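You operate a simulated robot arm through the tools that you are given. There is no shell and no other tool. Be economical: measure what you need, move in short steps, check, and stop when the job is done.

You are at the controls of a simulated robot arm. One attempt, no reset.

## Task
Stop the slipping belt, turn both tension knobs to C, then free the stop button and test-run it.
Fine: stop it with the stop button before you touch the knobs; let it run a little, then switch the mains off.

The check looks at the end state, three seconds after you hand in, the way a careful person would. Anything else that was tipped, shoved, dropped, spilled or broken makes it a failure.

## Robot
A 7-joint arm with a two-finger parallel gripper on a trunk, on a base that drives. Base frame: it is fixed to the floor where the robot stands at the start and does not move with it; the origin is under the middle of the robot, x ahead of it, y to its left, z up. Readings come in cm, degrees, newtons and seconds.
With the tool pointing down near the work surface it reaches from about 28 to 74 cm from the robot's upright axis, wherever it stands. Its first joint turns from -143.0 to 143.0 degrees. Places, roughly: black jog button [50, -80, 100]; blue back button [60, -90, 100]; dark red ring [60, 0, 120]; green belt [130, -50, 70]; green start button [50, -80, 100]; left red knob [60, -10, 90]; left side guide [110, -30, 80]; left tension knob [40, -10, 70]; red stop button [60, 0, 120]; right red knob [40, -60, 90]; right side guide [100, -60, 80]; right tension knob [30, -40, 70]; speed knob [70, -80, 110]; white rocker switch [40, -60, 130]. Payload 3 kg.
The TCP is the grasp point between the finger pads, 3 cm short of the fingertips. In the tool frame z runs along the fingers and y along their closing line. Largest opening 11 cm; finger width 2, thickness 1; the body of the gripper, 4.8 by 11.2 cm, starts 5.5 cm behind the TCP.
Orientation is told as [roll, pitch, yaw] about the base's x, y, z axes, in that order, counted from this pose: with the fingers straight down and closing along the base's y, the tool's x points along the base's -x, its y along +y and its z along -z.

## Interface
- The arm moves only by the tool send_rows. Its argument "rows" is a list of rows, each an object (a shift or turn left out is 0, a gripper value left out holds the last) with "delta_pos": the shift along the tool's x, y, z in cm, a list of three; "angular": the turn, a rotation vector about the tool's x, y, z in degrees, a list of three; "hand": the closure in counts, from 0 (fully open) to 255 (shut). In form: [{"delta_pos": [tx, ty, tz], "angular": [rx, ry, rz], "hand": hand}, ...]. A call has 1 to 12 rows; each row is the pose to reach, as a shift and turn from the pose commanded when the call began, along the tool's axes at that moment. Rows are played at 5 a second. More than 5 cm and 8.6 degrees between two rows, or a gripper value outside its range, and nothing of the call is played. Where a pose cannot be reached the arm comes as near as it can. A force on the tool above 50 N (or 10 N above the force at the start of the call, whichever is more), or a blocked arm, ends the call early, and 0.2 s more pass. Each finger travels about 15.3 cm/s and halts on what it meets, pressing with about 24 N; the grip force reading is that of the motor and also rises with nothing between the fingers. The clock runs only during rows and for 0.2 s after the last one: add rows that repeat a pose to give the fingers time. It gives the time, the measured TCP pose, the force on the tool (base axes), the opening and the grip force at its end, in the units of the frame above (readings bear some noise), with the torque about the TCP (base axes, N m) and any sound that the robot's microphone picked up, and new pictures: "pictures" is both (left out), scene, wrist or none.
- Cameras (640 x 400 px; columns grow to the right, rows downward): "scene" is now at [40.69, -36.99, 143.63]; the picture's right is [0.00, -0.80, 0.60], its down [-0.63, 0.46, 0.62] and it looks along [-0.77, -0.38, -0.51] (base axes); focal length 214 px, centre (320, 200). "wrist" rides on the gripper at [7.2, 1.7, -10.3] in the tool frame; the picture's right is [-0.23, 0.97, 0.00], its down [-0.76, -0.18, -0.62] and it looks along [-0.61, -0.14, 0.78] (tool axes); focal length 222 px, centre (320, 200). There is no depth. A picture from a camera that has moved, and an enlarged one, comes with that camera's place and axes in the base frame and with its lens.
- move_column(by): slides the trunk up (or, below 0, down) by that many cm; the arm and the scene camera ride with it, the base frame stays. It gives what a move gives, with no picture.
- drive_base(legs): drives the robot by 1 to 6 legs, each [ahead, turn to the left] in cm and degrees, along the robot's own axes; the way and the turn of a leg run together, so that a leg with both is an arc; at most 150 cm and 180 degrees a leg. The arm and the cameras ride along, it lands a little off, and it stops where it bumps. It gives what a move gives, and a new picture of the scene camera.
- turn_head(pan, tilt): turns the head with the scene camera to pan (to the left, within 80 degrees either way) and tilt (down, from -29 to 69), counted from straight ahead of the robot. It gives what a move gives, and a new picture of the scene camera.
- enlarge(camera, box): a new picture of the part [left, top, right, bottom] of that camera's present view, enlarged. The clock stands still meanwhile.
- hand_in(): hands the job in; it is judged then, once.

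Go step by step. Nothing tells you exact positions but the pictures and the camera data: compare them with the known pose of the tool, close in by small moves and look again before you grip or let go. The budget is 120 turns and 260 pictures, counting those below and the enlarged ones. Unless the task says otherwise, let go and move clear before handing in, and close with one line.

The tools are called after "Request:" by a JSON object that holds its "api" and its "payload". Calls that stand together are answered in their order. send_rows: Moves the arm, as the interface text tells. Its arguments: {"type":"object","properties":{"rows":{"type":"array","items":{"type":"object","properties":{"delta_pos":{"type":"array","items":{"type":"number"}},"angular":{"type":"array","items":{"type":"number"}},"hand":{"type":"number"}}}},"pictures":{"type":"string","enum":["both","scene","wrist","none"]}},"required":["rows"]} The other tools are called the same way: move_column (by) slides the trunk up or down; drive_base (legs) drives the base; turn_head (pan, tilt) turns the head that bears the scene camera; enlarge (camera, box) takes an enlarged picture of a part of a camera's view; hand_in () hands the job in.

At the start:

```text
time: 0.0
tcp_pos: [37.49, -32.57, 136.84]
tcp_rot: [-0.1, 0.0, 0.2]
contact_force: [0.6, 0.0, 0.0]
moment: [0.01, 0.0, 0.0]
width: 10.97
gripper_force: 0.0
trunk travel left (down, up): [-42.5, 6.5]
robot x, y, heading: [-0.34, -1.19, 0.1]
head pan, tilt: [-36.6, 50.9]
```

scene: 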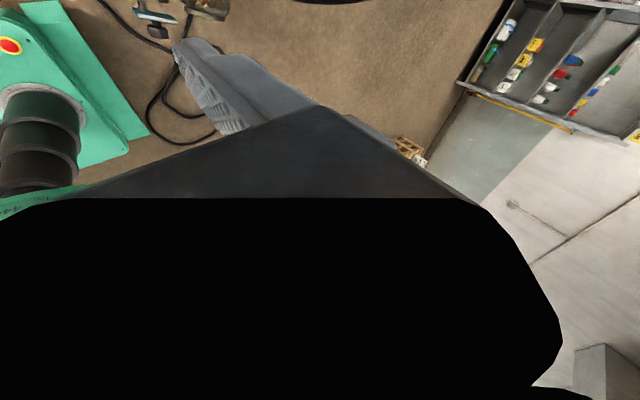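
wrist: 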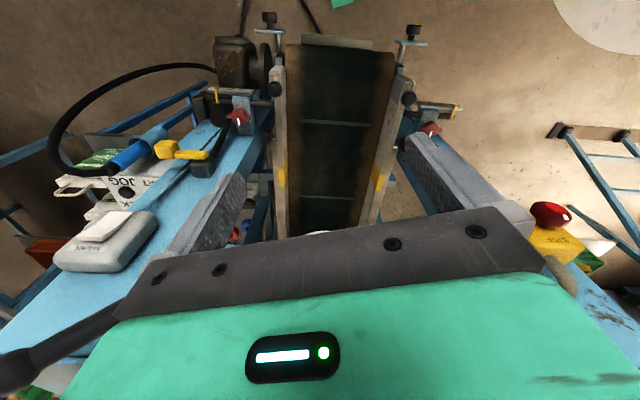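

The wrist picture looks ahead and down at the belt, with a red button to the right and knobs beside the belt. The scene picture is mostly blocked and looks backwards, so I'll turn the head and check how that camera behaves.

Request:
{"api": "turn_head", "payload": {"pan": -30, "tilt": 30}}

Request:
{"api": "enlarge", "payload": {"camera": "wrist", "box": [160, 0, 480, 200]}}

Request:
{"api": "enlarge", "payload": {"camera": "wrist", "box": [0, 80, 256, 240]}}

Request:
{"api": "enlarge", "payload": {"camera": "wrist", "box": [384, 80, 640, 240]}}

```text
time: 0.8
tcp_pos: [37.54, -32.63, 136.93]
tcp_rot: [0.0, 0.0, 0.2]
contact_force: [0.0, 0.1, 0.0]
moment: [0.01, -0.02, 0.05]
width: 10.98
gripper_force: 0.2
trunk travel left (down, up): [-42.5, 6.5]
robot x, y, heading: [-0.38, -1.1, -0.1]
head pan, tilt: [-30.0, 30.0]
camera scene: at [43.75, -36.99, 141.95], right [0.0, -0.87, 0.5], down [-0.87, 0.25, 0.43], along [-0.5, -0.43, -0.75], focal length 214 px, centre (320, 200)
```

scene: 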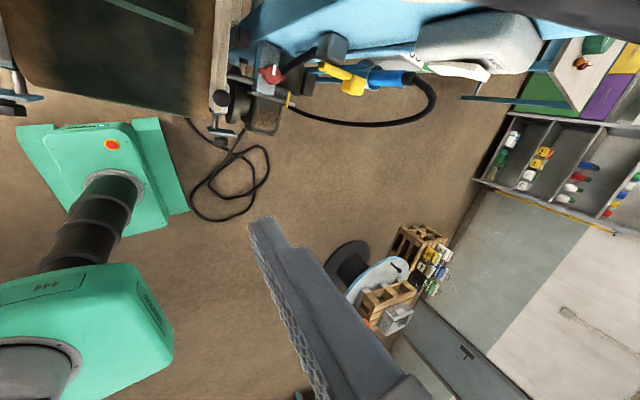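

```text
2.00 times, centred on (320, 100) of wrist
camera zoom: at [30.16, -31.14, 147.35], right [0.22, 0.97, 0.0], down [0.76, -0.17, 0.62], along [0.61, -0.14, -0.78], focal length 444 px, centre (320, 400)
```

zoom: 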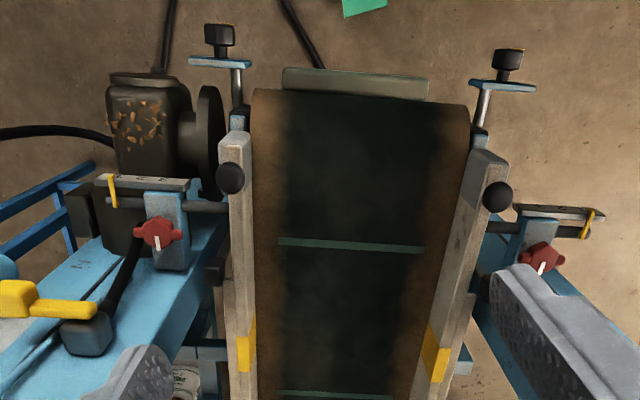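

```text
2.50 times, centred on (128, 160) of wrist
camera zoom: at [30.16, -31.14, 147.35], right [0.22, 0.97, 0.0], down [0.76, -0.17, 0.62], along [0.61, -0.14, -0.78], focal length 555 px, centre (800, 300)
```

zoom: 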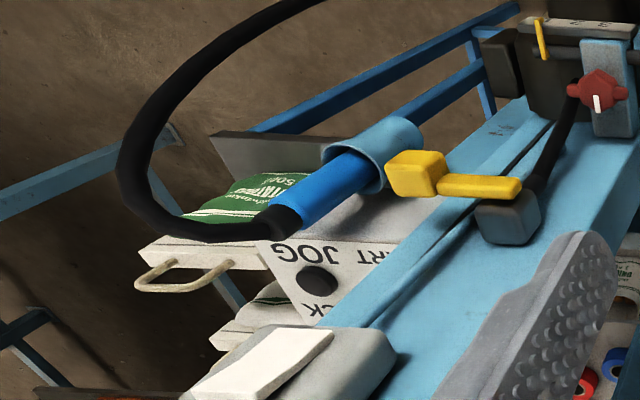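

```text
2.50 times, centred on (512, 160) of wrist
camera zoom: at [30.16, -31.14, 147.35], right [0.22, 0.97, 0.0], down [0.76, -0.17, 0.62], along [0.61, -0.14, -0.78], focal length 555 px, centre (-160, 300)
```

zoom: 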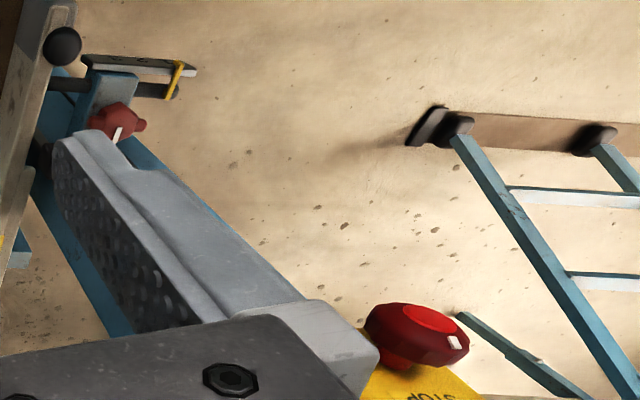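

The scene camera turns out to look downwards at pan 0, tilt 0, with the picture's top along +x. The wrist picture is upside-down. I'll survey by turning the head.

Request:
{"api": "turn_head", "payload": {"pan": 0, "tilt": 0}}

Request:
{"api": "turn_head", "payload": {"pan": -55, "tilt": -5}}

Request:
{"api": "turn_head", "payload": {"pan": 45, "tilt": 0}}

```text
time: 1.8
tcp_pos: [37.59, -32.61, 136.95]
tcp_rot: [0.0, 0.0, 0.2]
contact_force: [-0.8, 0.8, 0.5]
moment: [-0.01, -0.02, 0.02]
width: 11.0
gripper_force: 0.0
trunk travel left (down, up): [-42.5, 6.5]
robot x, y, heading: [0.11, -1.2, 0.1]
head pan, tilt: [0.0, 0.0]
camera scene: at [48.57, -32.42, 140.79], right [0.0, -1.0, 0.0], down [-1.0, 0.0, 0.0], along [0.0, 0.0, -1.0], focal length 214 px, centre (320, 200)
```

scene: 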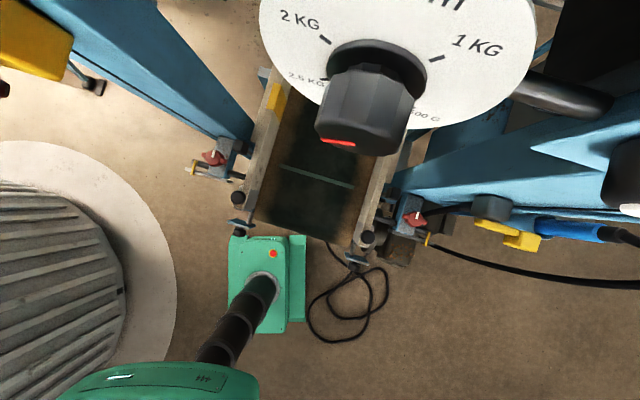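

```text
time: 3.0
tcp_pos: [37.56, -32.57, 136.94]
tcp_rot: [0.1, 0.0, 0.2]
contact_force: [0.0, 1.1, 0.5]
moment: [0.0, -0.02, -0.01]
width: 11.0
gripper_force: 0.1
trunk travel left (down, up): [-42.5, 6.5]
robot x, y, heading: [-0.3, -1.06, -0.2]
head pan, tilt: [-55.0, -5.0]
camera scene: at [49.38, -39.57, 144.77], right [0.0, -0.57, 0.82], down [-1.0, -0.08, -0.05], along [0.09, -0.82, -0.57], focal length 214 px, centre (320, 200)
```

scene: 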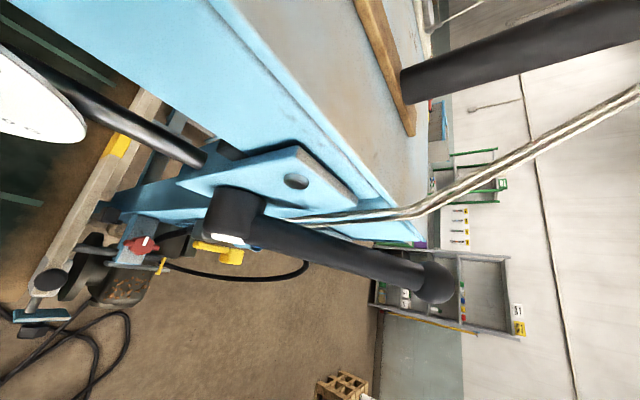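

```text
time: 4.8
tcp_pos: [37.57, -32.48, 136.84]
tcp_rot: [0.0, 0.0, 0.2]
contact_force: [-0.2, -0.7, -0.1]
moment: [0.01, 0.03, 0.01]
width: 11.01
gripper_force: 0.0
trunk travel left (down, up): [-42.5, 6.5]
robot x, y, heading: [-0.21, -0.77, 0.1]
head pan, tilt: [45.0, 0.0]
camera scene: at [48.55, -26.05, 143.42], right [0.0, -0.71, -0.71], down [-1.0, 0.0, 0.0], along [0.0, 0.71, -0.71], focal length 214 px, centre (320, 200)
```

scene: 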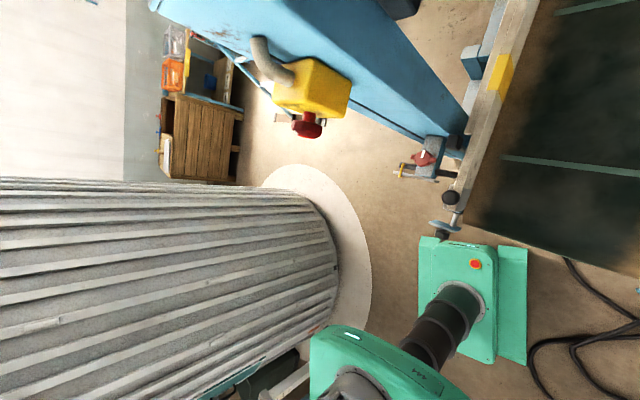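

The straight-down view shows the two belt adjusters: black knobs at the near end, and red knobs with a yellow pointer on a scale bar. I need close-ups to find the "C" marks.

Request:
{"api": "enlarge", "payload": {"camera": "scene", "box": [376, 110, 504, 250]}}

Request:
{"api": "enlarge", "payload": {"camera": "scene", "box": [240, 30, 368, 150]}}

Request:
{"api": "enlarge", "payload": {"camera": "wrist", "box": [200, 0, 290, 130]}}

Request:
{"api": "enlarge", "payload": {"camera": "wrist", "box": [385, 0, 475, 140]}}

```text
2.86 times, centred on (440, 180) of scene
camera zoom: at [48.55, -26.05, 143.42], right [0.0, -0.71, -0.71], down [-1.0, 0.0, 0.0], along [0.0, 0.71, -0.71], focal length 613 px, centre (-23, 257)
```

zoom: 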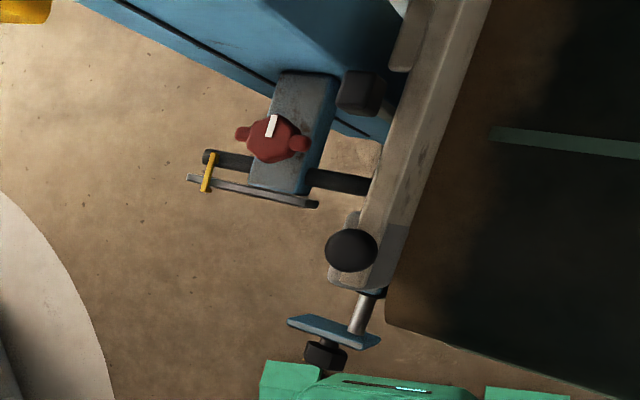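

```text
3.33 times, centred on (304, 90) of scene
camera zoom: at [48.55, -26.05, 143.42], right [0.0, -0.71, -0.71], down [-1.0, 0.0, 0.0], along [0.0, 0.71, -0.71], focal length 715 px, centre (373, 567)
```

zoom: 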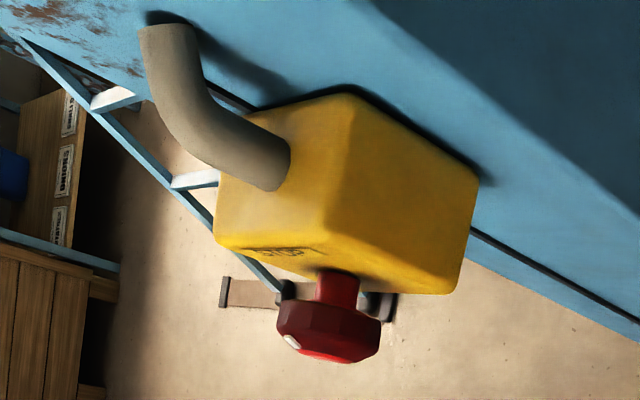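

```text
3.08 times, centred on (245, 65) of wrist
camera zoom: at [30.17, -31.1, 147.36], right [0.22, 0.97, 0.0], down [0.76, -0.17, 0.62], along [0.61, -0.14, -0.78], focal length 684 px, centre (551, 615)
```

zoom: 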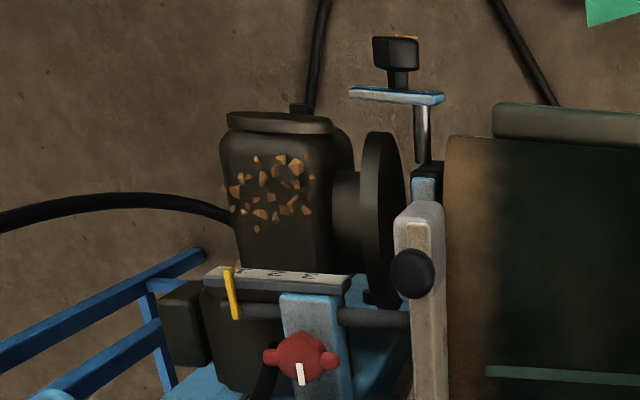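

```text
2.86 times, centred on (430, 70) of wrist
camera zoom: at [30.17, -31.1, 147.36], right [0.22, 0.97, 0.0], down [0.76, -0.17, 0.62], along [0.61, -0.14, -0.78], focal length 635 px, centre (6, 571)
```

zoom: 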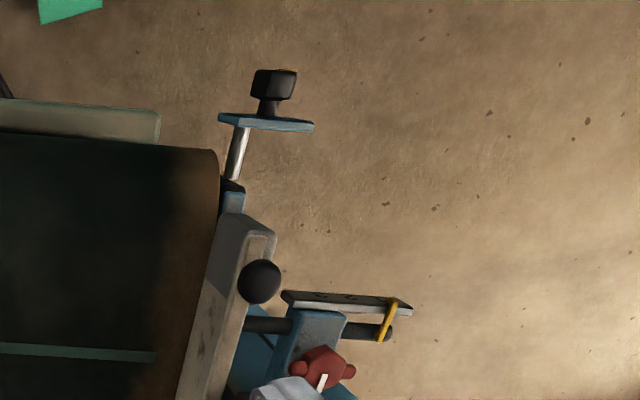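

The red mushroom stop button triangulates to about [58.5, -4.2, 123.8]. The belt-end black hex knobs are the tension knobs, on lettered plates facing the robot. I'll look further forward to understand the dial and the right-hand panel.

Request:
{"api": "turn_head", "payload": {"pan": -10, "tilt": -29}}

Request:
{"api": "turn_head", "payload": {"pan": -65, "tilt": 20}}

Request:
{"api": "turn_head", "payload": {"pan": -65, "tilt": -29}}

```text
time: 6.0
tcp_pos: [37.49, -32.6, 136.92]
tcp_rot: [0.0, 0.0, 0.2]
contact_force: [-0.7, -0.4, -0.2]
moment: [-0.03, 0.0, 0.0]
width: 10.99
gripper_force: 0.1
trunk travel left (down, up): [-42.5, 6.5]
robot x, y, heading: [-0.24, -1.17, 0.1]
head pan, tilt: [-10.0, -28.6]
camera scene: at [52.59, -33.56, 143.19], right [0.0, -0.98, 0.17], down [-0.88, -0.09, -0.47], along [0.48, -0.15, -0.86], focal length 214 px, centre (320, 200)
```

scene: 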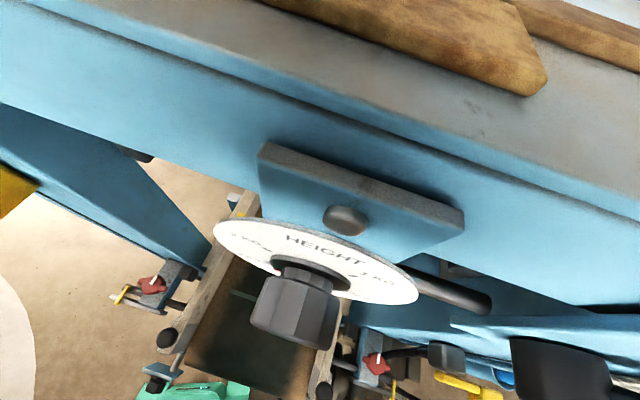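

```text
time: 7.3
tcp_pos: [37.52, -32.59, 137.07]
tcp_rot: [0.0, 0.0, 0.1]
contact_force: [-0.5, -0.1, 0.4]
moment: [0.02, 0.01, 0.02]
width: 10.98
gripper_force: 0.0
trunk travel left (down, up): [-42.5, 6.5]
robot x, y, heading: [-0.32, -1.14, 0.3]
head pan, tilt: [-65.0, 20.0]
camera scene: at [45.39, -40.86, 145.85], right [0.0, -0.42, 0.91], down [-0.94, 0.31, 0.14], along [-0.34, -0.85, -0.4], focal length 214 px, centre (320, 200)
```

scene: 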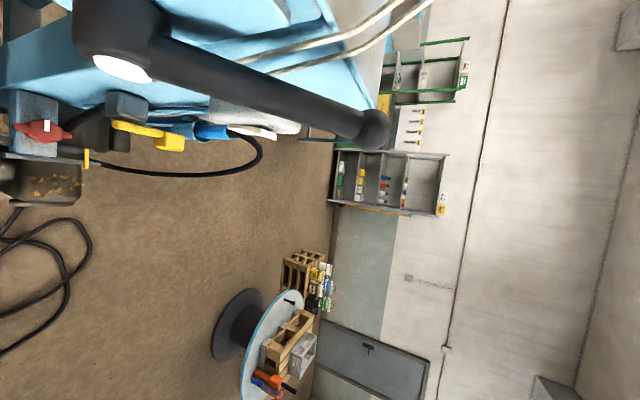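

```text
time: 8.4
tcp_pos: [37.5, -32.48, 136.93]
tcp_rot: [0.0, 0.0, 0.3]
contact_force: [-0.4, 0.3, 0.0]
moment: [0.0, 0.03, 0.0]
width: 11.03
gripper_force: 0.1
trunk travel left (down, up): [-42.5, 6.5]
robot x, y, heading: [-0.34, -1.21, 0.0]
head pan, tilt: [-65.0, -28.6]
camera scene: at [52.61, -38.47, 146.95], right [0.0, -0.42, 0.91], down [-0.88, -0.44, -0.2], along [0.48, -0.79, -0.37], focal length 214 px, centre (320, 200)
```

scene: 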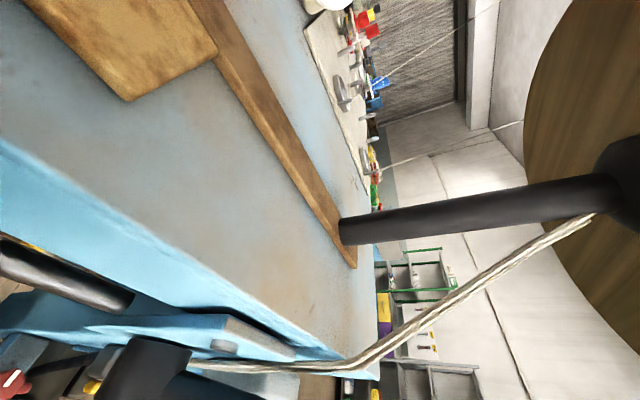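

I take the stop button to be at about [58.5, -4, 124] and the tension knobs at about [38, -6, 71] and [26.5, -44.5, 68.5], with their axes facing the robot. Next I swing the tool to point along +x and move it in front of the stop button, still well short of it.

Request:
{"api": "send_rows", "payload": {"rows": [{"delta_pos": [0.3, 2.5, 1], "angular": [0, -8.2, 0]}, {"delta_pos": [0.6, 5, 2], "angular": [0, -16.4, 0]}, {"delta_pos": [0.9, 7.5, 3], "angular": [0, -24.6, 0]}, {"delta_pos": [1.2, 10, 4], "angular": [0, -32.8, 0]}, {"delta_pos": [1.5, 12.5, 5], "angular": [0, -41, 0]}, {"delta_pos": [1.8, 15, 6], "angular": [0, -49.2, 0]}, {"delta_pos": [2.1, 17.5, 7], "angular": [0, -57.4, 0]}, {"delta_pos": [2.4, 20, 8], "angular": [0, -65.6, 0]}, {"delta_pos": [2.7, 22.5, 9], "angular": [0, -73.8, 0]}, {"delta_pos": [3, 25, 10], "angular": [0, -82, 0], "hand": 255}, {"delta_pos": [3, 28, 12], "angular": [0, -90, 0], "hand": 255}, {"delta_pos": [3, 28, 12], "angular": [0, -90, 0], "hand": 255}]}}

Request:
{"api": "turn_head", "payload": {"pan": 48, "tilt": -10}}

```text
time: 11.2
tcp_pos: [43.67, -15.45, 142.04]
tcp_rot: [-52.9, -76.4, 61.7]
contact_force: [1.1, 0.4, 0.6]
moment: [-0.02, -0.04, -0.06]
width: 0.0
gripper_force: 24.0
out of reach, approached as far as the arm can: row 7, 8, 9, 10, 11, 12
trunk travel left (down, up): [-42.5, 6.5]
robot x, y, heading: [-0.22, -1.25, 0.1]
head pan, tilt: [-65.0, -28.6]
stopped in row 12: the arm was blocked; the commanded pose is now the measured one
camera scene: at [36.38, -19.54, 159.0], right [-0.82, -0.53, 0.21], down [0.17, -0.57, -0.8], along [0.55, -0.62, 0.56], focal length 214 px, centre (320, 200)
camera wrist: at [32.3, -16.95, 136.17], right [-0.13, 0.99, 0.04], down [-0.5, -0.1, 0.86], along [0.86, 0.1, 0.51], focal length 222 px, centre (320, 200)
```

scene: 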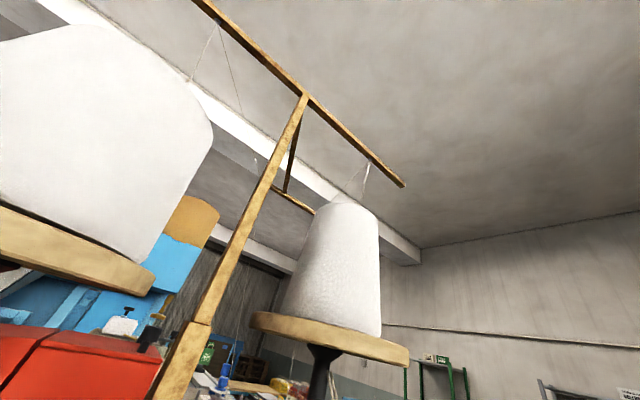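
wrist: 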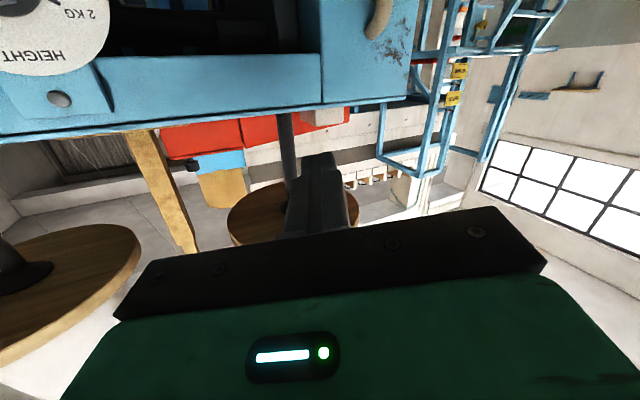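

```text
time: 13.2
tcp_pos: [43.49, -15.58, 142.03]
tcp_rot: [-52.6, -76.5, 61.6]
contact_force: [0.8, 0.6, 0.4]
moment: [0.01, 0.02, 0.0]
width: 0.01
gripper_force: 23.5
trunk travel left (down, up): [-42.5, 6.5]
robot x, y, heading: [-0.35, -0.87, 0.2]
head pan, tilt: [48.0, -10.0]
camera scene: at [36.78, -7.84, 153.88], right [0.84, -0.55, 0.02], down [-0.02, -0.06, -1.0], along [0.55, 0.84, -0.06], focal length 214 px, centre (320, 200)
```

scene: 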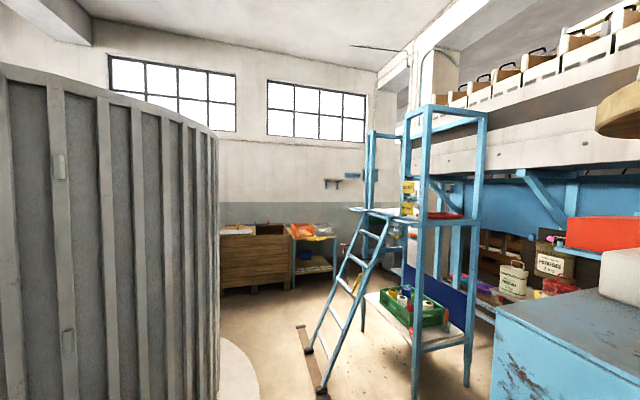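

The scene camera actually rides on the hand, about 11 cm from the TCP. Pointing horizontally is too tight at this range, so I'll back the base 20 cm to give the arm room, then look at the button.

Request:
{"api": "drive_base", "payload": {"legs": [[-20, 0]]}}

Request:
{"api": "turn_head", "payload": {"pan": 0, "tilt": 40}}

```text
time: 14.8
tcp_pos: [23.44, -15.74, 141.92]
tcp_rot: [-52.6, -76.5, 61.5]
contact_force: [0.5, 0.1, -0.1]
moment: [0.02, 0.01, 0.01]
width: 0.0
gripper_force: 23.5
trunk travel left (down, up): [-42.5, 6.5]
robot x, y, heading: [-20.28, -1.05, -0.1]
head pan, tilt: [48.0, -10.0]
camera scene: at [16.56, -7.86, 153.88], right [0.84, -0.55, 0.02], down [-0.02, -0.06, -1.0], along [0.55, 0.84, -0.06], focal length 214 px, centre (320, 200)
```

scene: 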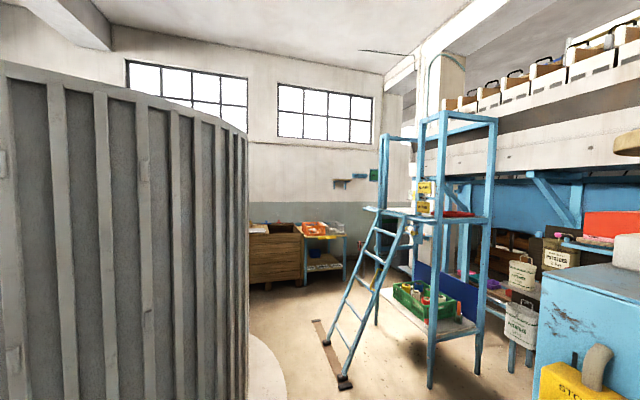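

```text
time: 15.9
tcp_pos: [23.31, -15.59, 142.06]
tcp_rot: [-52.8, -76.5, 61.5]
contact_force: [0.0, -0.8, -0.6]
moment: [-0.04, -0.01, -0.01]
width: 0.0
gripper_force: 24.1
trunk travel left (down, up): [-42.5, 6.5]
robot x, y, heading: [-20.5, -0.79, -0.1]
head pan, tilt: [0.0, 40.0]
camera scene: at [19.49, -15.15, 147.02], right [0.16, -0.97, 0.19], down [-0.71, -0.25, -0.65], along [0.68, -0.03, -0.73], focal length 214 px, centre (320, 200)
```

scene: 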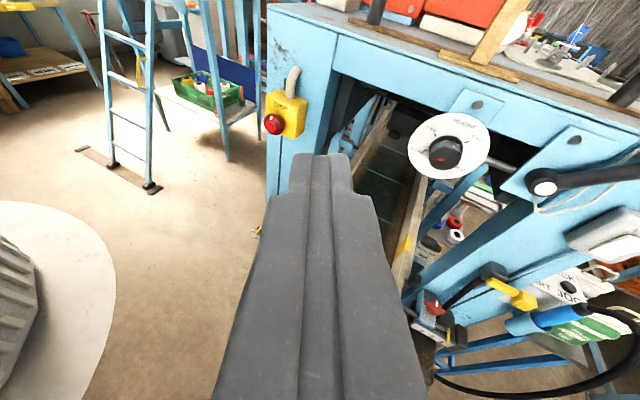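

Now the whole bench is in view: the stop box at upper left, the HEIGHT dial in the middle, and the control panel and rocker at right. I'll zoom in on both.

Request:
{"api": "enlarge", "payload": {"camera": "scene", "box": [240, 70, 336, 150]}}

Request:
{"api": "enlarge", "payload": {"camera": "scene", "box": [420, 180, 640, 380]}}

```text
5.00 times, centred on (288, 110) of scene
camera zoom: at [19.49, -15.15, 147.02], right [0.16, -0.97, 0.19], down [-0.71, -0.25, -0.65], along [0.68, -0.03, -0.73], focal length 1072 px, centre (480, 650)
```

zoom: 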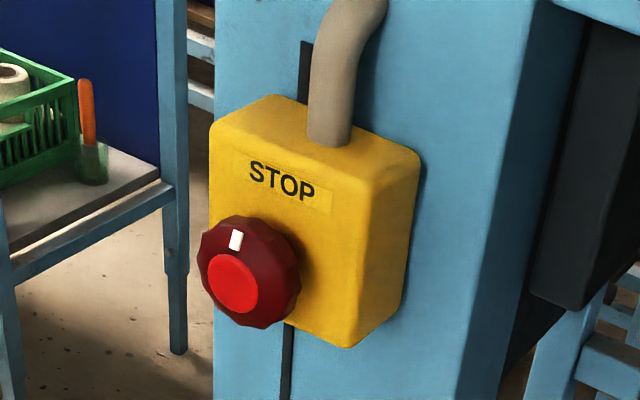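

```text
2.00 times, centred on (530, 280) of scene
camera zoom: at [19.49, -15.15, 147.02], right [0.16, -0.97, 0.19], down [-0.71, -0.25, -0.65], along [0.68, -0.03, -0.73], focal length 429 px, centre (-100, 40)
```

zoom: 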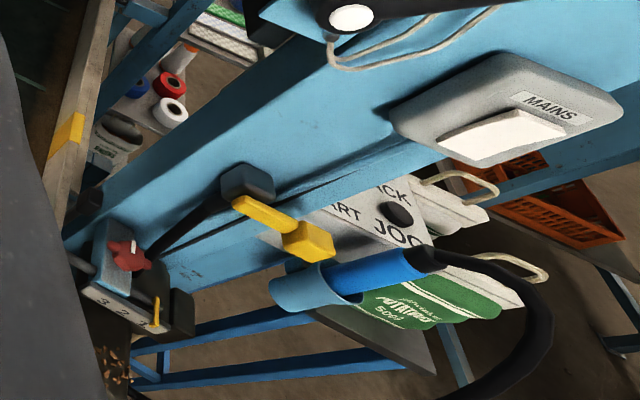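

The button face normal is yawed about -16°, in line with the belt. I'll line the closed fingers up with its axis, about 20 cm short.

Request:
{"api": "send_rows", "payload": {"rows": [{"delta_pos": [1.76, 2.5, 2.91], "angular": [3.6, -0.79, 1.8]}, {"delta_pos": [3.5, 5, 5.83], "angular": [7.2, -1.57, 3.6]}, {"delta_pos": [5.27, 7.5, 8.74], "angular": [10.8, -2.36, 5.4]}, {"delta_pos": [7.03, 10, 11.66], "angular": [14.4, -3.14, 7.2]}, {"delta_pos": [8.8, 12.5, 14.57], "angular": [18, -3.9, 9]}, {"delta_pos": [10.5, 15, 17.5], "angular": [21.6, -4.7, 10.8]}, {"delta_pos": [12.3, 17.5, 20.4], "angular": [25.2, -5.5, 12.6]}, {"delta_pos": [12.3, 17.5, 20.4], "angular": [25.2, -5.5, 12.6]}]}}

```text
time: 17.7
tcp_pos: [40.06, -16.63, 130.34]
tcp_rot: [14.7, -88.1, -22.0]
contact_force: [0.6, -0.5, -0.2]
moment: [-0.01, 0.04, 0.01]
width: 0.0
gripper_force: 24.1
out of reach, approached as far as the arm can: row 1, 2, 3, 4, 5, 6, 7, 8
trunk travel left (down, up): [-42.5, 6.5]
robot x, y, heading: [-20.42, -1.02, -0.1]
head pan, tilt: [0.0, 40.0]
camera scene: at [35.69, -16.03, 134.96], right [-0.13, -0.99, -0.01], down [-0.66, 0.09, -0.75], along [0.74, -0.09, -0.67], focal length 214 px, centre (320, 200)
camera wrist: at [29.6, -13.77, 123.52], right [0.13, 0.96, 0.23], down [-0.62, -0.11, 0.78], along [0.78, -0.25, 0.58], focal length 222 px, centre (320, 200)
```

scene: 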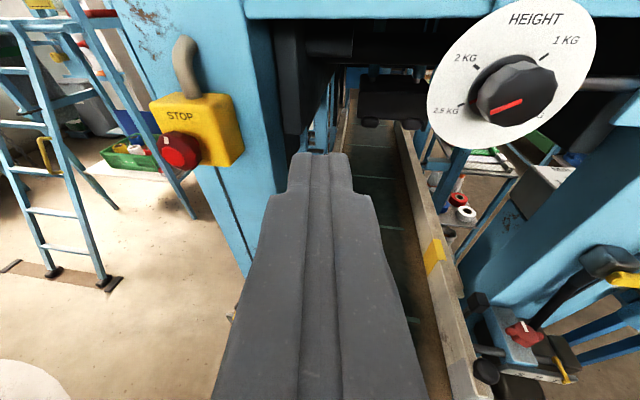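
wrist: 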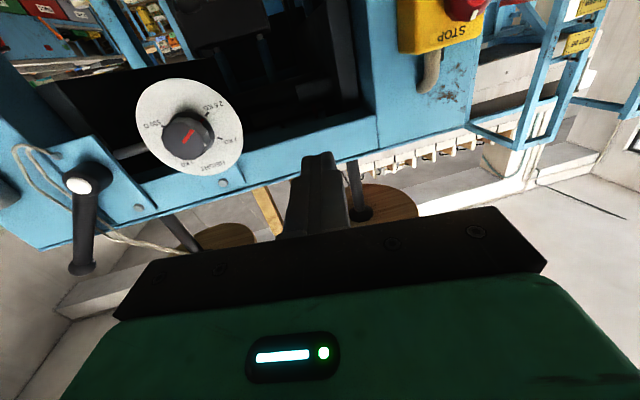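

The orientation is nearly right, but the arm stopped short sideways. I'll try a plain sideways and downward shift from here.

Request:
{"api": "send_rows", "payload": {"rows": [{"delta_pos": [1, 3, 0]}, {"delta_pos": [2, 6, 0]}, {"delta_pos": [3, 9, 0]}, {"delta_pos": [4, 12, 0]}, {"delta_pos": [5, 15, 0]}, {"delta_pos": [6, 18, 0]}, {"delta_pos": [6, 18, 0]}], "pictures": "none"}}

```text
time: 19.3
tcp_pos: [42.12, -11.05, 127.36]
tcp_rot: [31.9, -86.9, -33.4]
contact_force: [0.3, -0.6, 0.5]
moment: [0.03, 0.01, 0.01]
width: 0.0
gripper_force: 23.9
out of reach, approached as far as the arm can: row 1, 2, 3, 4, 5, 6, 7
trunk travel left (down, up): [-42.5, 6.5]
robot x, y, heading: [-20.64, -1.19, -0.3]
head pan, tilt: [0.0, 40.0]
```

The arm drifts outward, so it wants more distance. I'll back up another 15 cm and retry.

Request:
{"api": "drive_base", "payload": {"legs": [[-15, 0]]}}

Request:
{"api": "send_rows", "payload": {"rows": [{"delta_pos": [0.5, 1.5, 2]}, {"delta_pos": [1, 3, 5]}, {"delta_pos": [1.5, 4.5, 8]}, {"delta_pos": [2, 6, 11]}, {"delta_pos": [2.5, 7.5, 13]}, {"delta_pos": [3, 9, 14]}, {"delta_pos": [3.5, 12, 15]}, {"delta_pos": [3.5, 12, 15]}], "pictures": "scene"}}

```text
time: 20.7
tcp_pos: [27.28, -11.04, 127.38]
tcp_rot: [31.8, -86.9, -33.1]
contact_force: [-0.3, -0.5, 0.4]
moment: [-0.02, 0.01, -0.01]
width: 0.0
gripper_force: 24.0
trunk travel left (down, up): [-42.5, 6.5]
robot x, y, heading: [-35.2, -1.01, 0.4]
head pan, tilt: [0.0, 40.0]
camera scene: at [22.94, -10.89, 132.09], right [-0.02, -1.0, -0.03], down [-0.68, 0.04, -0.74], along [0.74, 0.0, -0.68], focal length 214 px, centre (320, 200)
```

scene: 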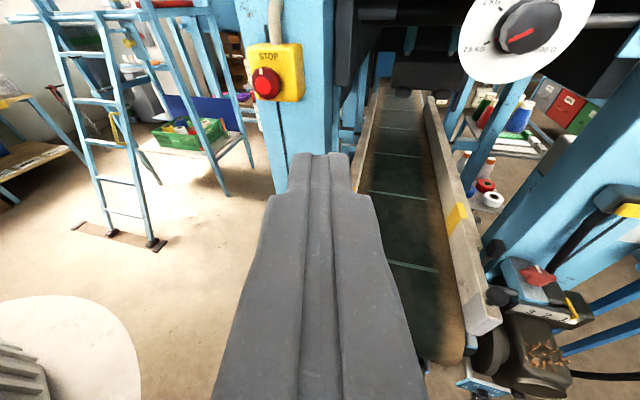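

```text
time: 22.5
tcp_pos: [43.6, -5.94, 124.85]
tcp_rot: [41.1, -85.8, -37.5]
contact_force: [0.1, 0.5, 0.7]
moment: [0.01, 0.0, 0.05]
width: 0.0
gripper_force: 23.5
out of reach, approached as far as the arm can: row 1, 2, 3, 4, 5, 6, 7, 8
trunk travel left (down, up): [-42.5, 6.5]
robot x, y, heading: [-35.78, -1.16, 0.2]
head pan, tilt: [0.0, 40.0]
camera scene: at [39.51, -6.37, 129.44], right [0.06, -1.0, -0.05], down [-0.69, -0.01, -0.73], along [0.72, 0.08, -0.68], focal length 214 px, centre (320, 200)
```

scene: 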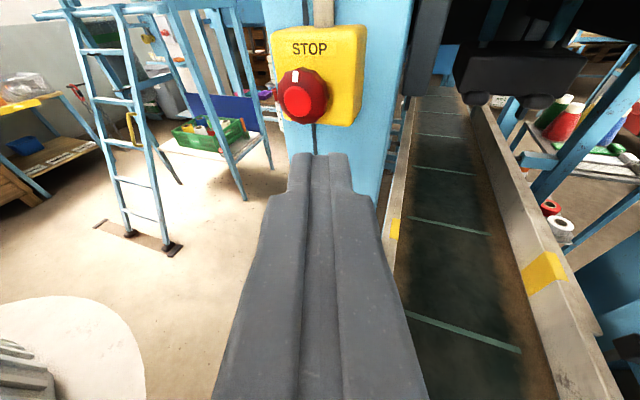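

The arm still reports each row as out of reach. I'll test a different trunk height: slide down 15 cm, then command the tool back up.

Request:
{"api": "move_column", "payload": {"by": -15}}

Request:
{"api": "send_rows", "payload": {"rows": [{"delta_pos": [-3, 0, 0]}, {"delta_pos": [-6, 0, 0]}, {"delta_pos": [-9, 0, 0]}, {"delta_pos": [-12, 0, 0]}, {"delta_pos": [-14, 0, 0]}, {"delta_pos": [-14, 0, 0]}], "pictures": "scene"}}

```text
time: 24.2
tcp_pos: [43.63, -5.91, 109.76]
tcp_rot: [41.1, -85.7, -37.5]
contact_force: [1.1, -0.3, -0.5]
moment: [0.03, 0.04, 0.02]
width: 0.01
gripper_force: 24.3
trunk travel left (down, up): [-27.5, 21.5]
robot x, y, heading: [-35.41, -1.29, -0.2]
head pan, tilt: [0.0, 40.0]
```

```text
time: 25.6
tcp_pos: [44.38, -6.63, 123.59]
tcp_rot: [41.3, -85.7, -37.5]
contact_force: [0.1, 0.4, 0.1]
moment: [-0.03, 0.0, -0.05]
width: 0.0
gripper_force: 23.7
trunk travel left (down, up): [-27.5, 21.5]
robot x, y, heading: [-35.59, -1.12, -0.1]
head pan, tilt: [0.0, 40.0]
camera scene: at [40.21, -6.97, 128.35], right [0.06, -1.0, -0.05], down [-0.69, -0.01, -0.73], along [0.72, 0.08, -0.68], focal length 214 px, centre (320, 200)
```

scene: 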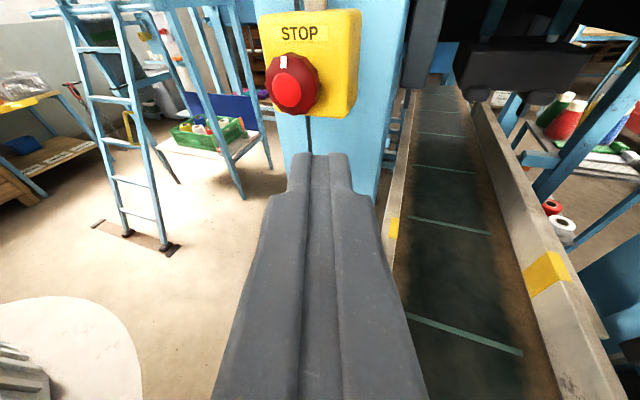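

That works without limits now. I'll fine-align with the button axis, about 12 cm short of it.

Request:
{"api": "send_rows", "payload": {"rows": [{"delta_pos": [0, 2, 0.8], "angular": [6.8, -1.2, -0.8]}, {"delta_pos": [0, 4.2, 1.6], "angular": [13.6, -2.4, -1.6]}, {"delta_pos": [0.1, 6.3, 2.5], "angular": [20.3, -3.5, -2.3]}, {"delta_pos": [0.1, 6.3, 2.5], "angular": [20.3, -3.5, -2.3]}]}}

Request:
{"api": "turn_head", "payload": {"pan": 0, "tilt": 30}}

```text
time: 26.6
tcp_pos: [45.57, -8.01, 124.99]
tcp_rot: [42.3, -87.1, -42.0]
contact_force: [0.2, -0.2, 0.0]
moment: [-0.01, 0.02, -0.06]
width: 0.02
gripper_force: 24.3
out of reach, approached as far as the arm can: row 1, 2, 3, 4
trunk travel left (down, up): [-27.5, 21.5]
robot x, y, heading: [-35.43, -0.92, -0.2]
head pan, tilt: [0.0, 40.0]
camera scene: at [41.29, -8.08, 129.64], right [0.0, -1.0, -0.03], down [-0.67, 0.02, -0.74], along [0.74, 0.02, -0.67], focal length 214 px, centre (320, 200)
camera wrist: at [34.85, -6.31, 118.29], right [0.01, 0.97, 0.26], down [-0.59, -0.21, 0.78], along [0.8, -0.16, 0.57], focal length 222 px, centre (320, 200)
```

scene: 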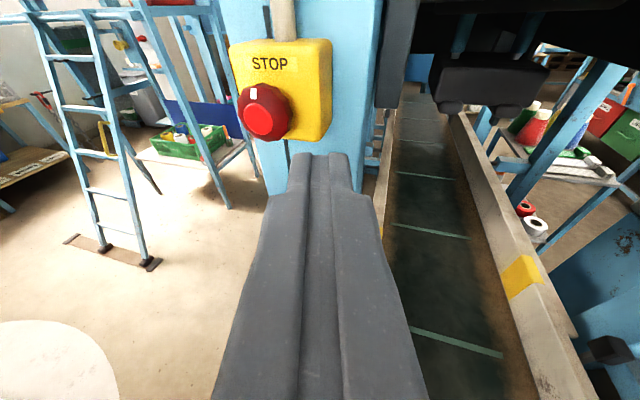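
wrist: 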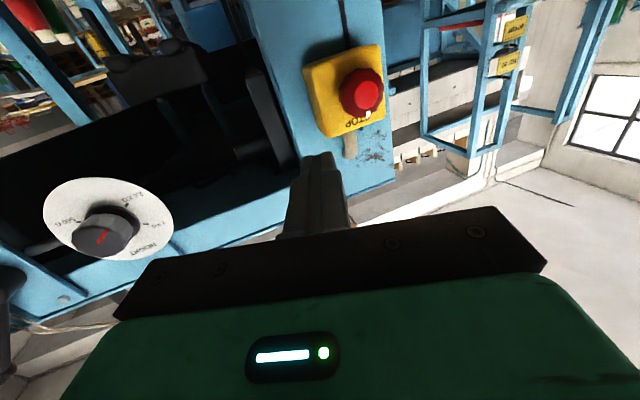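

```text
time: 27.4
tcp_pos: [45.57, -7.96, 125.01]
tcp_rot: [42.5, -87.1, -42.3]
contact_force: [0.0, -0.9, 0.6]
moment: [0.0, -0.02, -0.01]
width: 0.0
gripper_force: 23.8
trunk travel left (down, up): [-27.5, 21.5]
robot x, y, heading: [-35.54, -1.37, -0.5]
head pan, tilt: [0.0, 30.0]
camera scene: at [41.89, -8.14, 131.15], right [0.0, -1.0, -0.03], down [-0.53, 0.03, -0.85], along [0.85, 0.02, -0.53], focal length 214 px, centre (320, 200)
```

scene: 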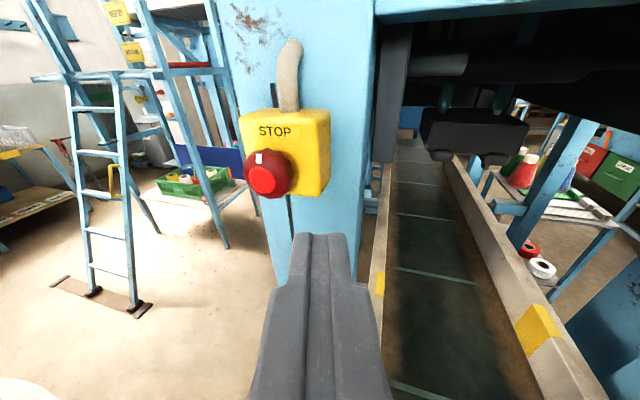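

The wrist can't yaw right while it is reaching left. It's better to put the base itself on the button axis with heading about -16°. I'll reverse and reposition in a few legs.

Request:
{"api": "drive_base", "payload": {"legs": [[-12, 0], [0, -50], [-42, 0], [0, 34]]}}

```text
time: 30.6
tcp_pos: [5.16, -62.73, 125.1]
tcp_rot: [42.2, -87.2, -86.8]
contact_force: [-0.7, -0.2, 0.0]
moment: [0.0, -0.01, 0.04]
width: 0.01
gripper_force: 23.5
trunk travel left (down, up): [-27.5, 21.5]
robot x, y, heading: [-45.53, 1.6, -44.8]
head pan, tilt: [0.0, 30.0]
stopped in leg 2: the robot was blocked; the commanded pose is now the measured one
camera scene: at [2.34, -60.08, 131.31], right [-0.7, -0.71, -0.03], down [-0.36, 0.39, -0.85], along [0.62, -0.58, -0.53], focal length 214 px, centre (320, 200)
```

scene: 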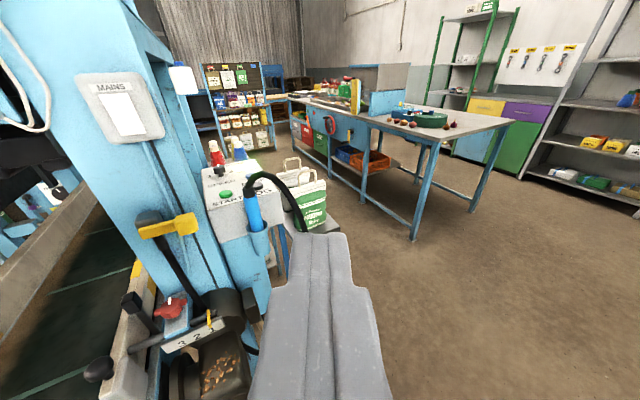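

The turn ended a bit early at heading -45°, with no force on the tool. I'll try reversing gently from here.

Request:
{"api": "drive_base", "payload": {"legs": [[-20, 0]]}}

```text
time: 32.2
tcp_pos: [-9.23, -48.45, 125.04]
tcp_rot: [41.6, -87.0, -86.2]
contact_force: [0.1, -0.1, 0.0]
moment: [-0.02, -0.03, 0.01]
width: 0.0
gripper_force: 23.6
trunk travel left (down, up): [-27.5, 21.5]
robot x, y, heading: [-59.39, 16.1, -44.8]
head pan, tilt: [0.0, 30.0]
camera scene: at [-11.95, -45.82, 131.24], right [-0.7, -0.71, -0.03], down [-0.36, 0.39, -0.85], along [0.62, -0.58, -0.53], focal length 214 px, centre (320, 200)
```

scene: 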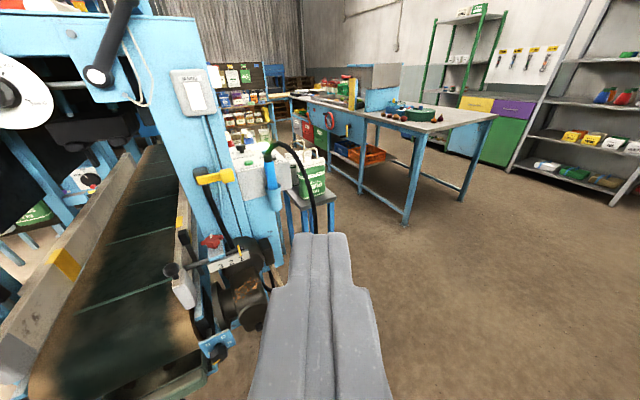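

Reversing is clear. I'll continue, then turn to about -16°.

Request:
{"api": "drive_base", "payload": {"legs": [[-27, 0], [0, 28.5], [30, 0]]}}

```text
time: 37.2
tcp_pos: [25.05, -6.14, 125.12]
tcp_rot: [41.3, -87.2, -57.5]
contact_force: [0.1, 0.8, 0.2]
moment: [0.01, 0.0, -0.05]
width: 0.0
gripper_force: 24.5
trunk travel left (down, up): [-27.5, 21.5]
robot x, y, heading: [-49.75, 25.81, -16.8]
head pan, tilt: [0.0, 30.0]
camera scene: at [21.44, -5.2, 131.32], right [-0.28, -0.96, -0.03], down [-0.5, 0.18, -0.85], along [0.82, -0.22, -0.53], focal length 214 px, centre (320, 200)
```

scene: 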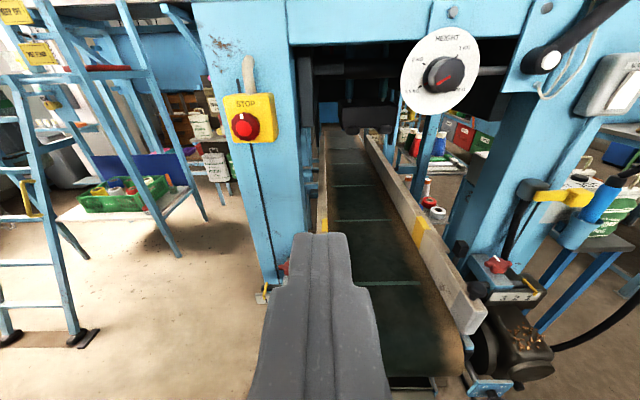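

I'm now facing squarely along the belt axis. I'll drive ahead 14 cm and shift the tool sideways onto the button axis.

Request:
{"api": "drive_base", "payload": {"legs": [[14, 0]]}}

Request:
{"api": "send_rows", "payload": {"rows": [{"delta_pos": [0.2, 3, 0], "angular": [0, -1, 0]}, {"delta_pos": [0.5, 6, 0], "angular": [0, -2, 0]}, {"delta_pos": [0.8, 9, 0], "angular": [0, -2, 0]}, {"delta_pos": [1, 12, 0], "angular": [0, -2, 0]}, {"delta_pos": [1, 12, 0], "angular": [0, -2, 0]}]}}

```text
time: 38.5
tcp_pos: [38.5, -10.24, 125.27]
tcp_rot: [41.7, -87.2, -58.1]
contact_force: [0.2, -0.4, 0.0]
moment: [0.01, 0.0, 0.01]
width: 0.0
gripper_force: 23.4
trunk travel left (down, up): [-27.5, 21.5]
robot x, y, heading: [-36.59, 22.0, -16.8]
head pan, tilt: [0.0, 30.0]
camera scene: at [34.86, -9.21, 131.41], right [-0.28, -0.96, -0.03], down [-0.5, 0.17, -0.85], along [0.82, -0.22, -0.53], focal length 214 px, centre (320, 200)
```

scene: 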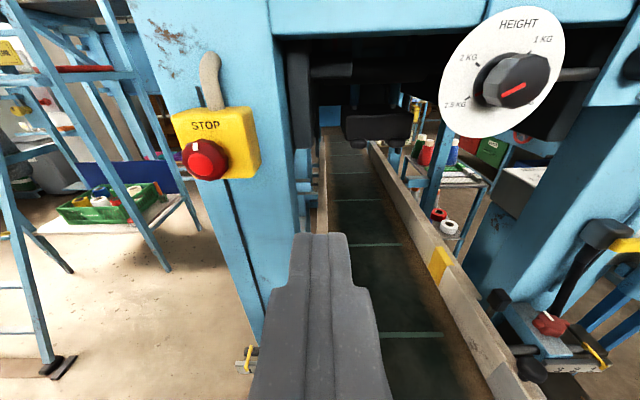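

```text
time: 39.7
tcp_pos: [41.83, -3.4, 125.68]
tcp_rot: [74.2, -88.1, -87.0]
contact_force: [0.5, 0.0, -0.2]
moment: [-0.03, -0.02, -0.05]
width: 0.0
gripper_force: 24.3
out of reach, approached as far as the arm can: row 2, 3, 4, 5
trunk travel left (down, up): [-27.5, 21.5]
robot x, y, heading: [-36.79, 22.05, -16.5]
head pan, tilt: [0.0, 30.0]
camera scene: at [37.98, -2.69, 131.69], right [-0.22, -0.97, -0.03], down [-0.49, 0.14, -0.86], along [0.84, -0.18, -0.51], focal length 214 px, centre (320, 200)
camera wrist: at [31.95, 0.55, 118.64], right [0.22, 0.94, 0.26], down [-0.65, -0.06, 0.76], along [0.73, -0.33, 0.59], focal length 222 px, centre (320, 200)
```

scene: 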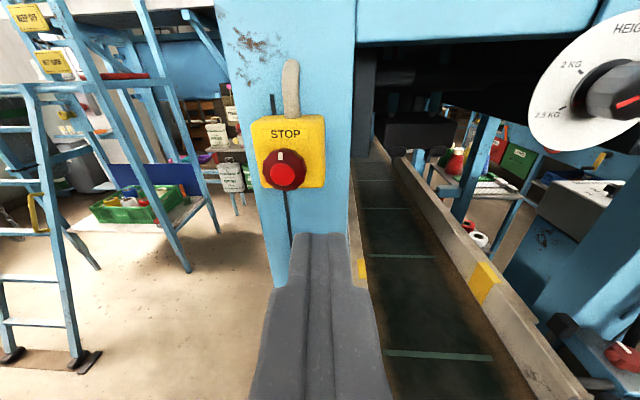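
wrist: 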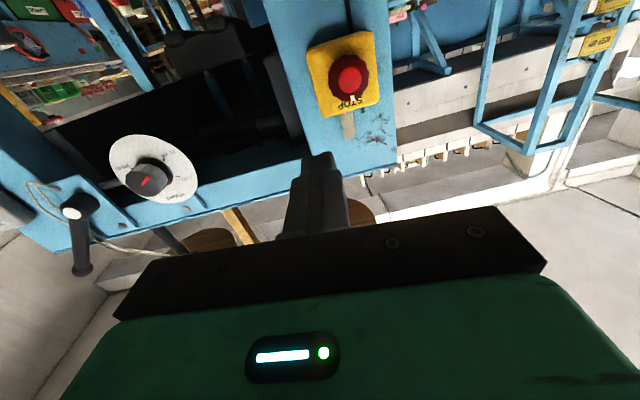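

The arm's comfortable zone lies to its right. Turning the base left by about 18° puts the button in that zone, so I do that and then re-aim the tool.

Request:
{"api": "drive_base", "payload": {"legs": [[0, 18]]}}

```text
time: 41.2
tcp_pos: [45.5, 21.94, 125.69]
tcp_rot: [70.8, -87.9, -64.8]
contact_force: [-0.6, 0.4, 0.3]
moment: [0.05, 0.01, 0.02]
width: 0.0
gripper_force: 23.3
trunk travel left (down, up): [-27.5, 21.5]
robot x, y, heading: [-36.89, 20.78, 1.4]
head pan, tilt: [0.0, 30.0]
camera scene: at [41.62, 21.39, 131.75], right [0.1, -0.99, -0.03], down [-0.51, -0.02, -0.86], along [0.85, 0.11, -0.51], focal length 214 px, centre (320, 200)
```

scene: 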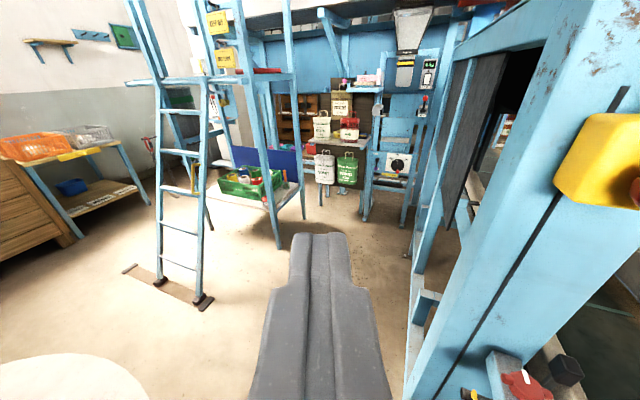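

Now re-aim the tool onto the button axis, 13 cm short of it.

Request:
{"api": "send_rows", "payload": {"rows": [{"delta_pos": [0.2, -4, -2.1], "angular": [3.7, 0, -0.3]}, {"delta_pos": [0.5, -8, -2.1], "angular": [7.5, 0, -0.6]}, {"delta_pos": [0.7, -12, -2.1], "angular": [11.2, 0, -1]}, {"delta_pos": [1, -16, -2.1], "angular": [15, 0, -1.3]}, {"delta_pos": [1.1, -19, -2.1], "angular": [18.8, 0, -1.6]}, {"delta_pos": [1.25, -21.6, -2.1], "angular": [22.7, 0, -1.7]}, {"delta_pos": [1.25, -21.6, -2.1], "angular": [22.7, 0, -1.7]}]}}

```text
time: 42.8
tcp_pos: [45.51, -0.55, 124.97]
tcp_rot: [7.5, -88.5, -17.7]
contact_force: [0.1, -0.3, -0.3]
moment: [0.0, -0.03, 0.01]
width: 0.03
gripper_force: 24.1
out of reach, approached as far as the arm can: row 1, 2, 3, 4, 5, 6, 7
trunk travel left (down, up): [-27.5, 21.5]
robot x, y, heading: [-36.83, 20.24, 0.9]
head pan, tilt: [0.0, 30.0]
camera scene: at [41.92, 0.25, 130.99], right [-0.18, -0.98, 0.0], down [-0.51, 0.1, -0.85], along [0.84, -0.15, -0.52], focal length 214 px, centre (320, 200)
camera wrist: at [35.48, 2.87, 117.97], right [0.18, 0.96, 0.23], down [-0.63, -0.07, 0.78], along [0.76, -0.28, 0.59], focal length 222 px, centre (320, 200)
```

scene: 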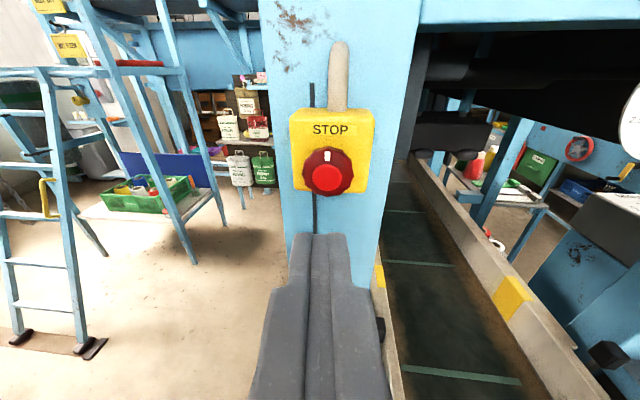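
wrist: 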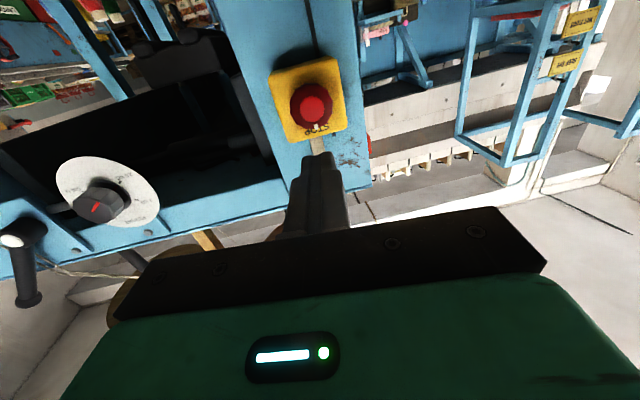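

The tool is 6° off the axis, which is fine for pressing. I'll go down 0.9 cm and forward until contact.

Request:
{"api": "send_rows", "payload": {"rows": [{"delta_pos": [0.9, -0.2, 2.5]}, {"delta_pos": [0.9, -0.2, 5]}, {"delta_pos": [0.9, -0.2, 6.2]}, {"delta_pos": [0.9, -0.2, 6.2]}]}}

```text
time: 43.8
tcp_pos: [51.82, -1.8, 123.74]
tcp_rot: [7.1, -88.5, -17.5]
contact_force: [-0.1, -0.2, 0.3]
moment: [0.0, -0.03, 0.01]
width: 0.0
gripper_force: 24.3
trunk travel left (down, up): [-27.5, 21.5]
robot x, y, heading: [-36.91, 20.4, 1.2]
head pan, tilt: [0.0, 30.0]
camera scene: at [48.02, -1.03, 129.83], right [-0.18, -0.98, 0.0], down [-0.51, 0.1, -0.85], along [0.84, -0.15, -0.52], focal length 214 px, centre (320, 200)
camera wrist: at [41.56, 1.59, 116.82], right [0.18, 0.96, 0.23], down [-0.63, -0.07, 0.78], along [0.76, -0.28, 0.59], focal length 222 px, centre (320, 200)
```

scene: 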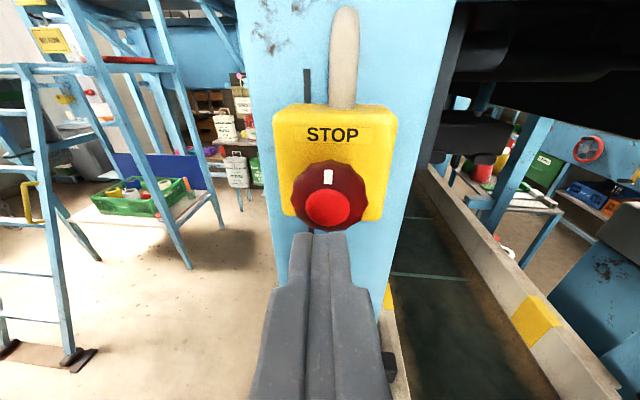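
wrist: 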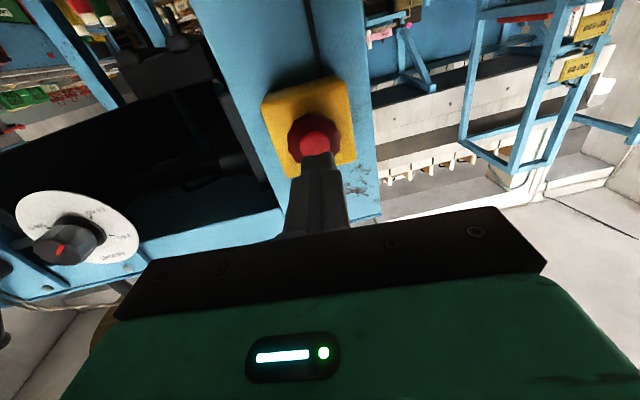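

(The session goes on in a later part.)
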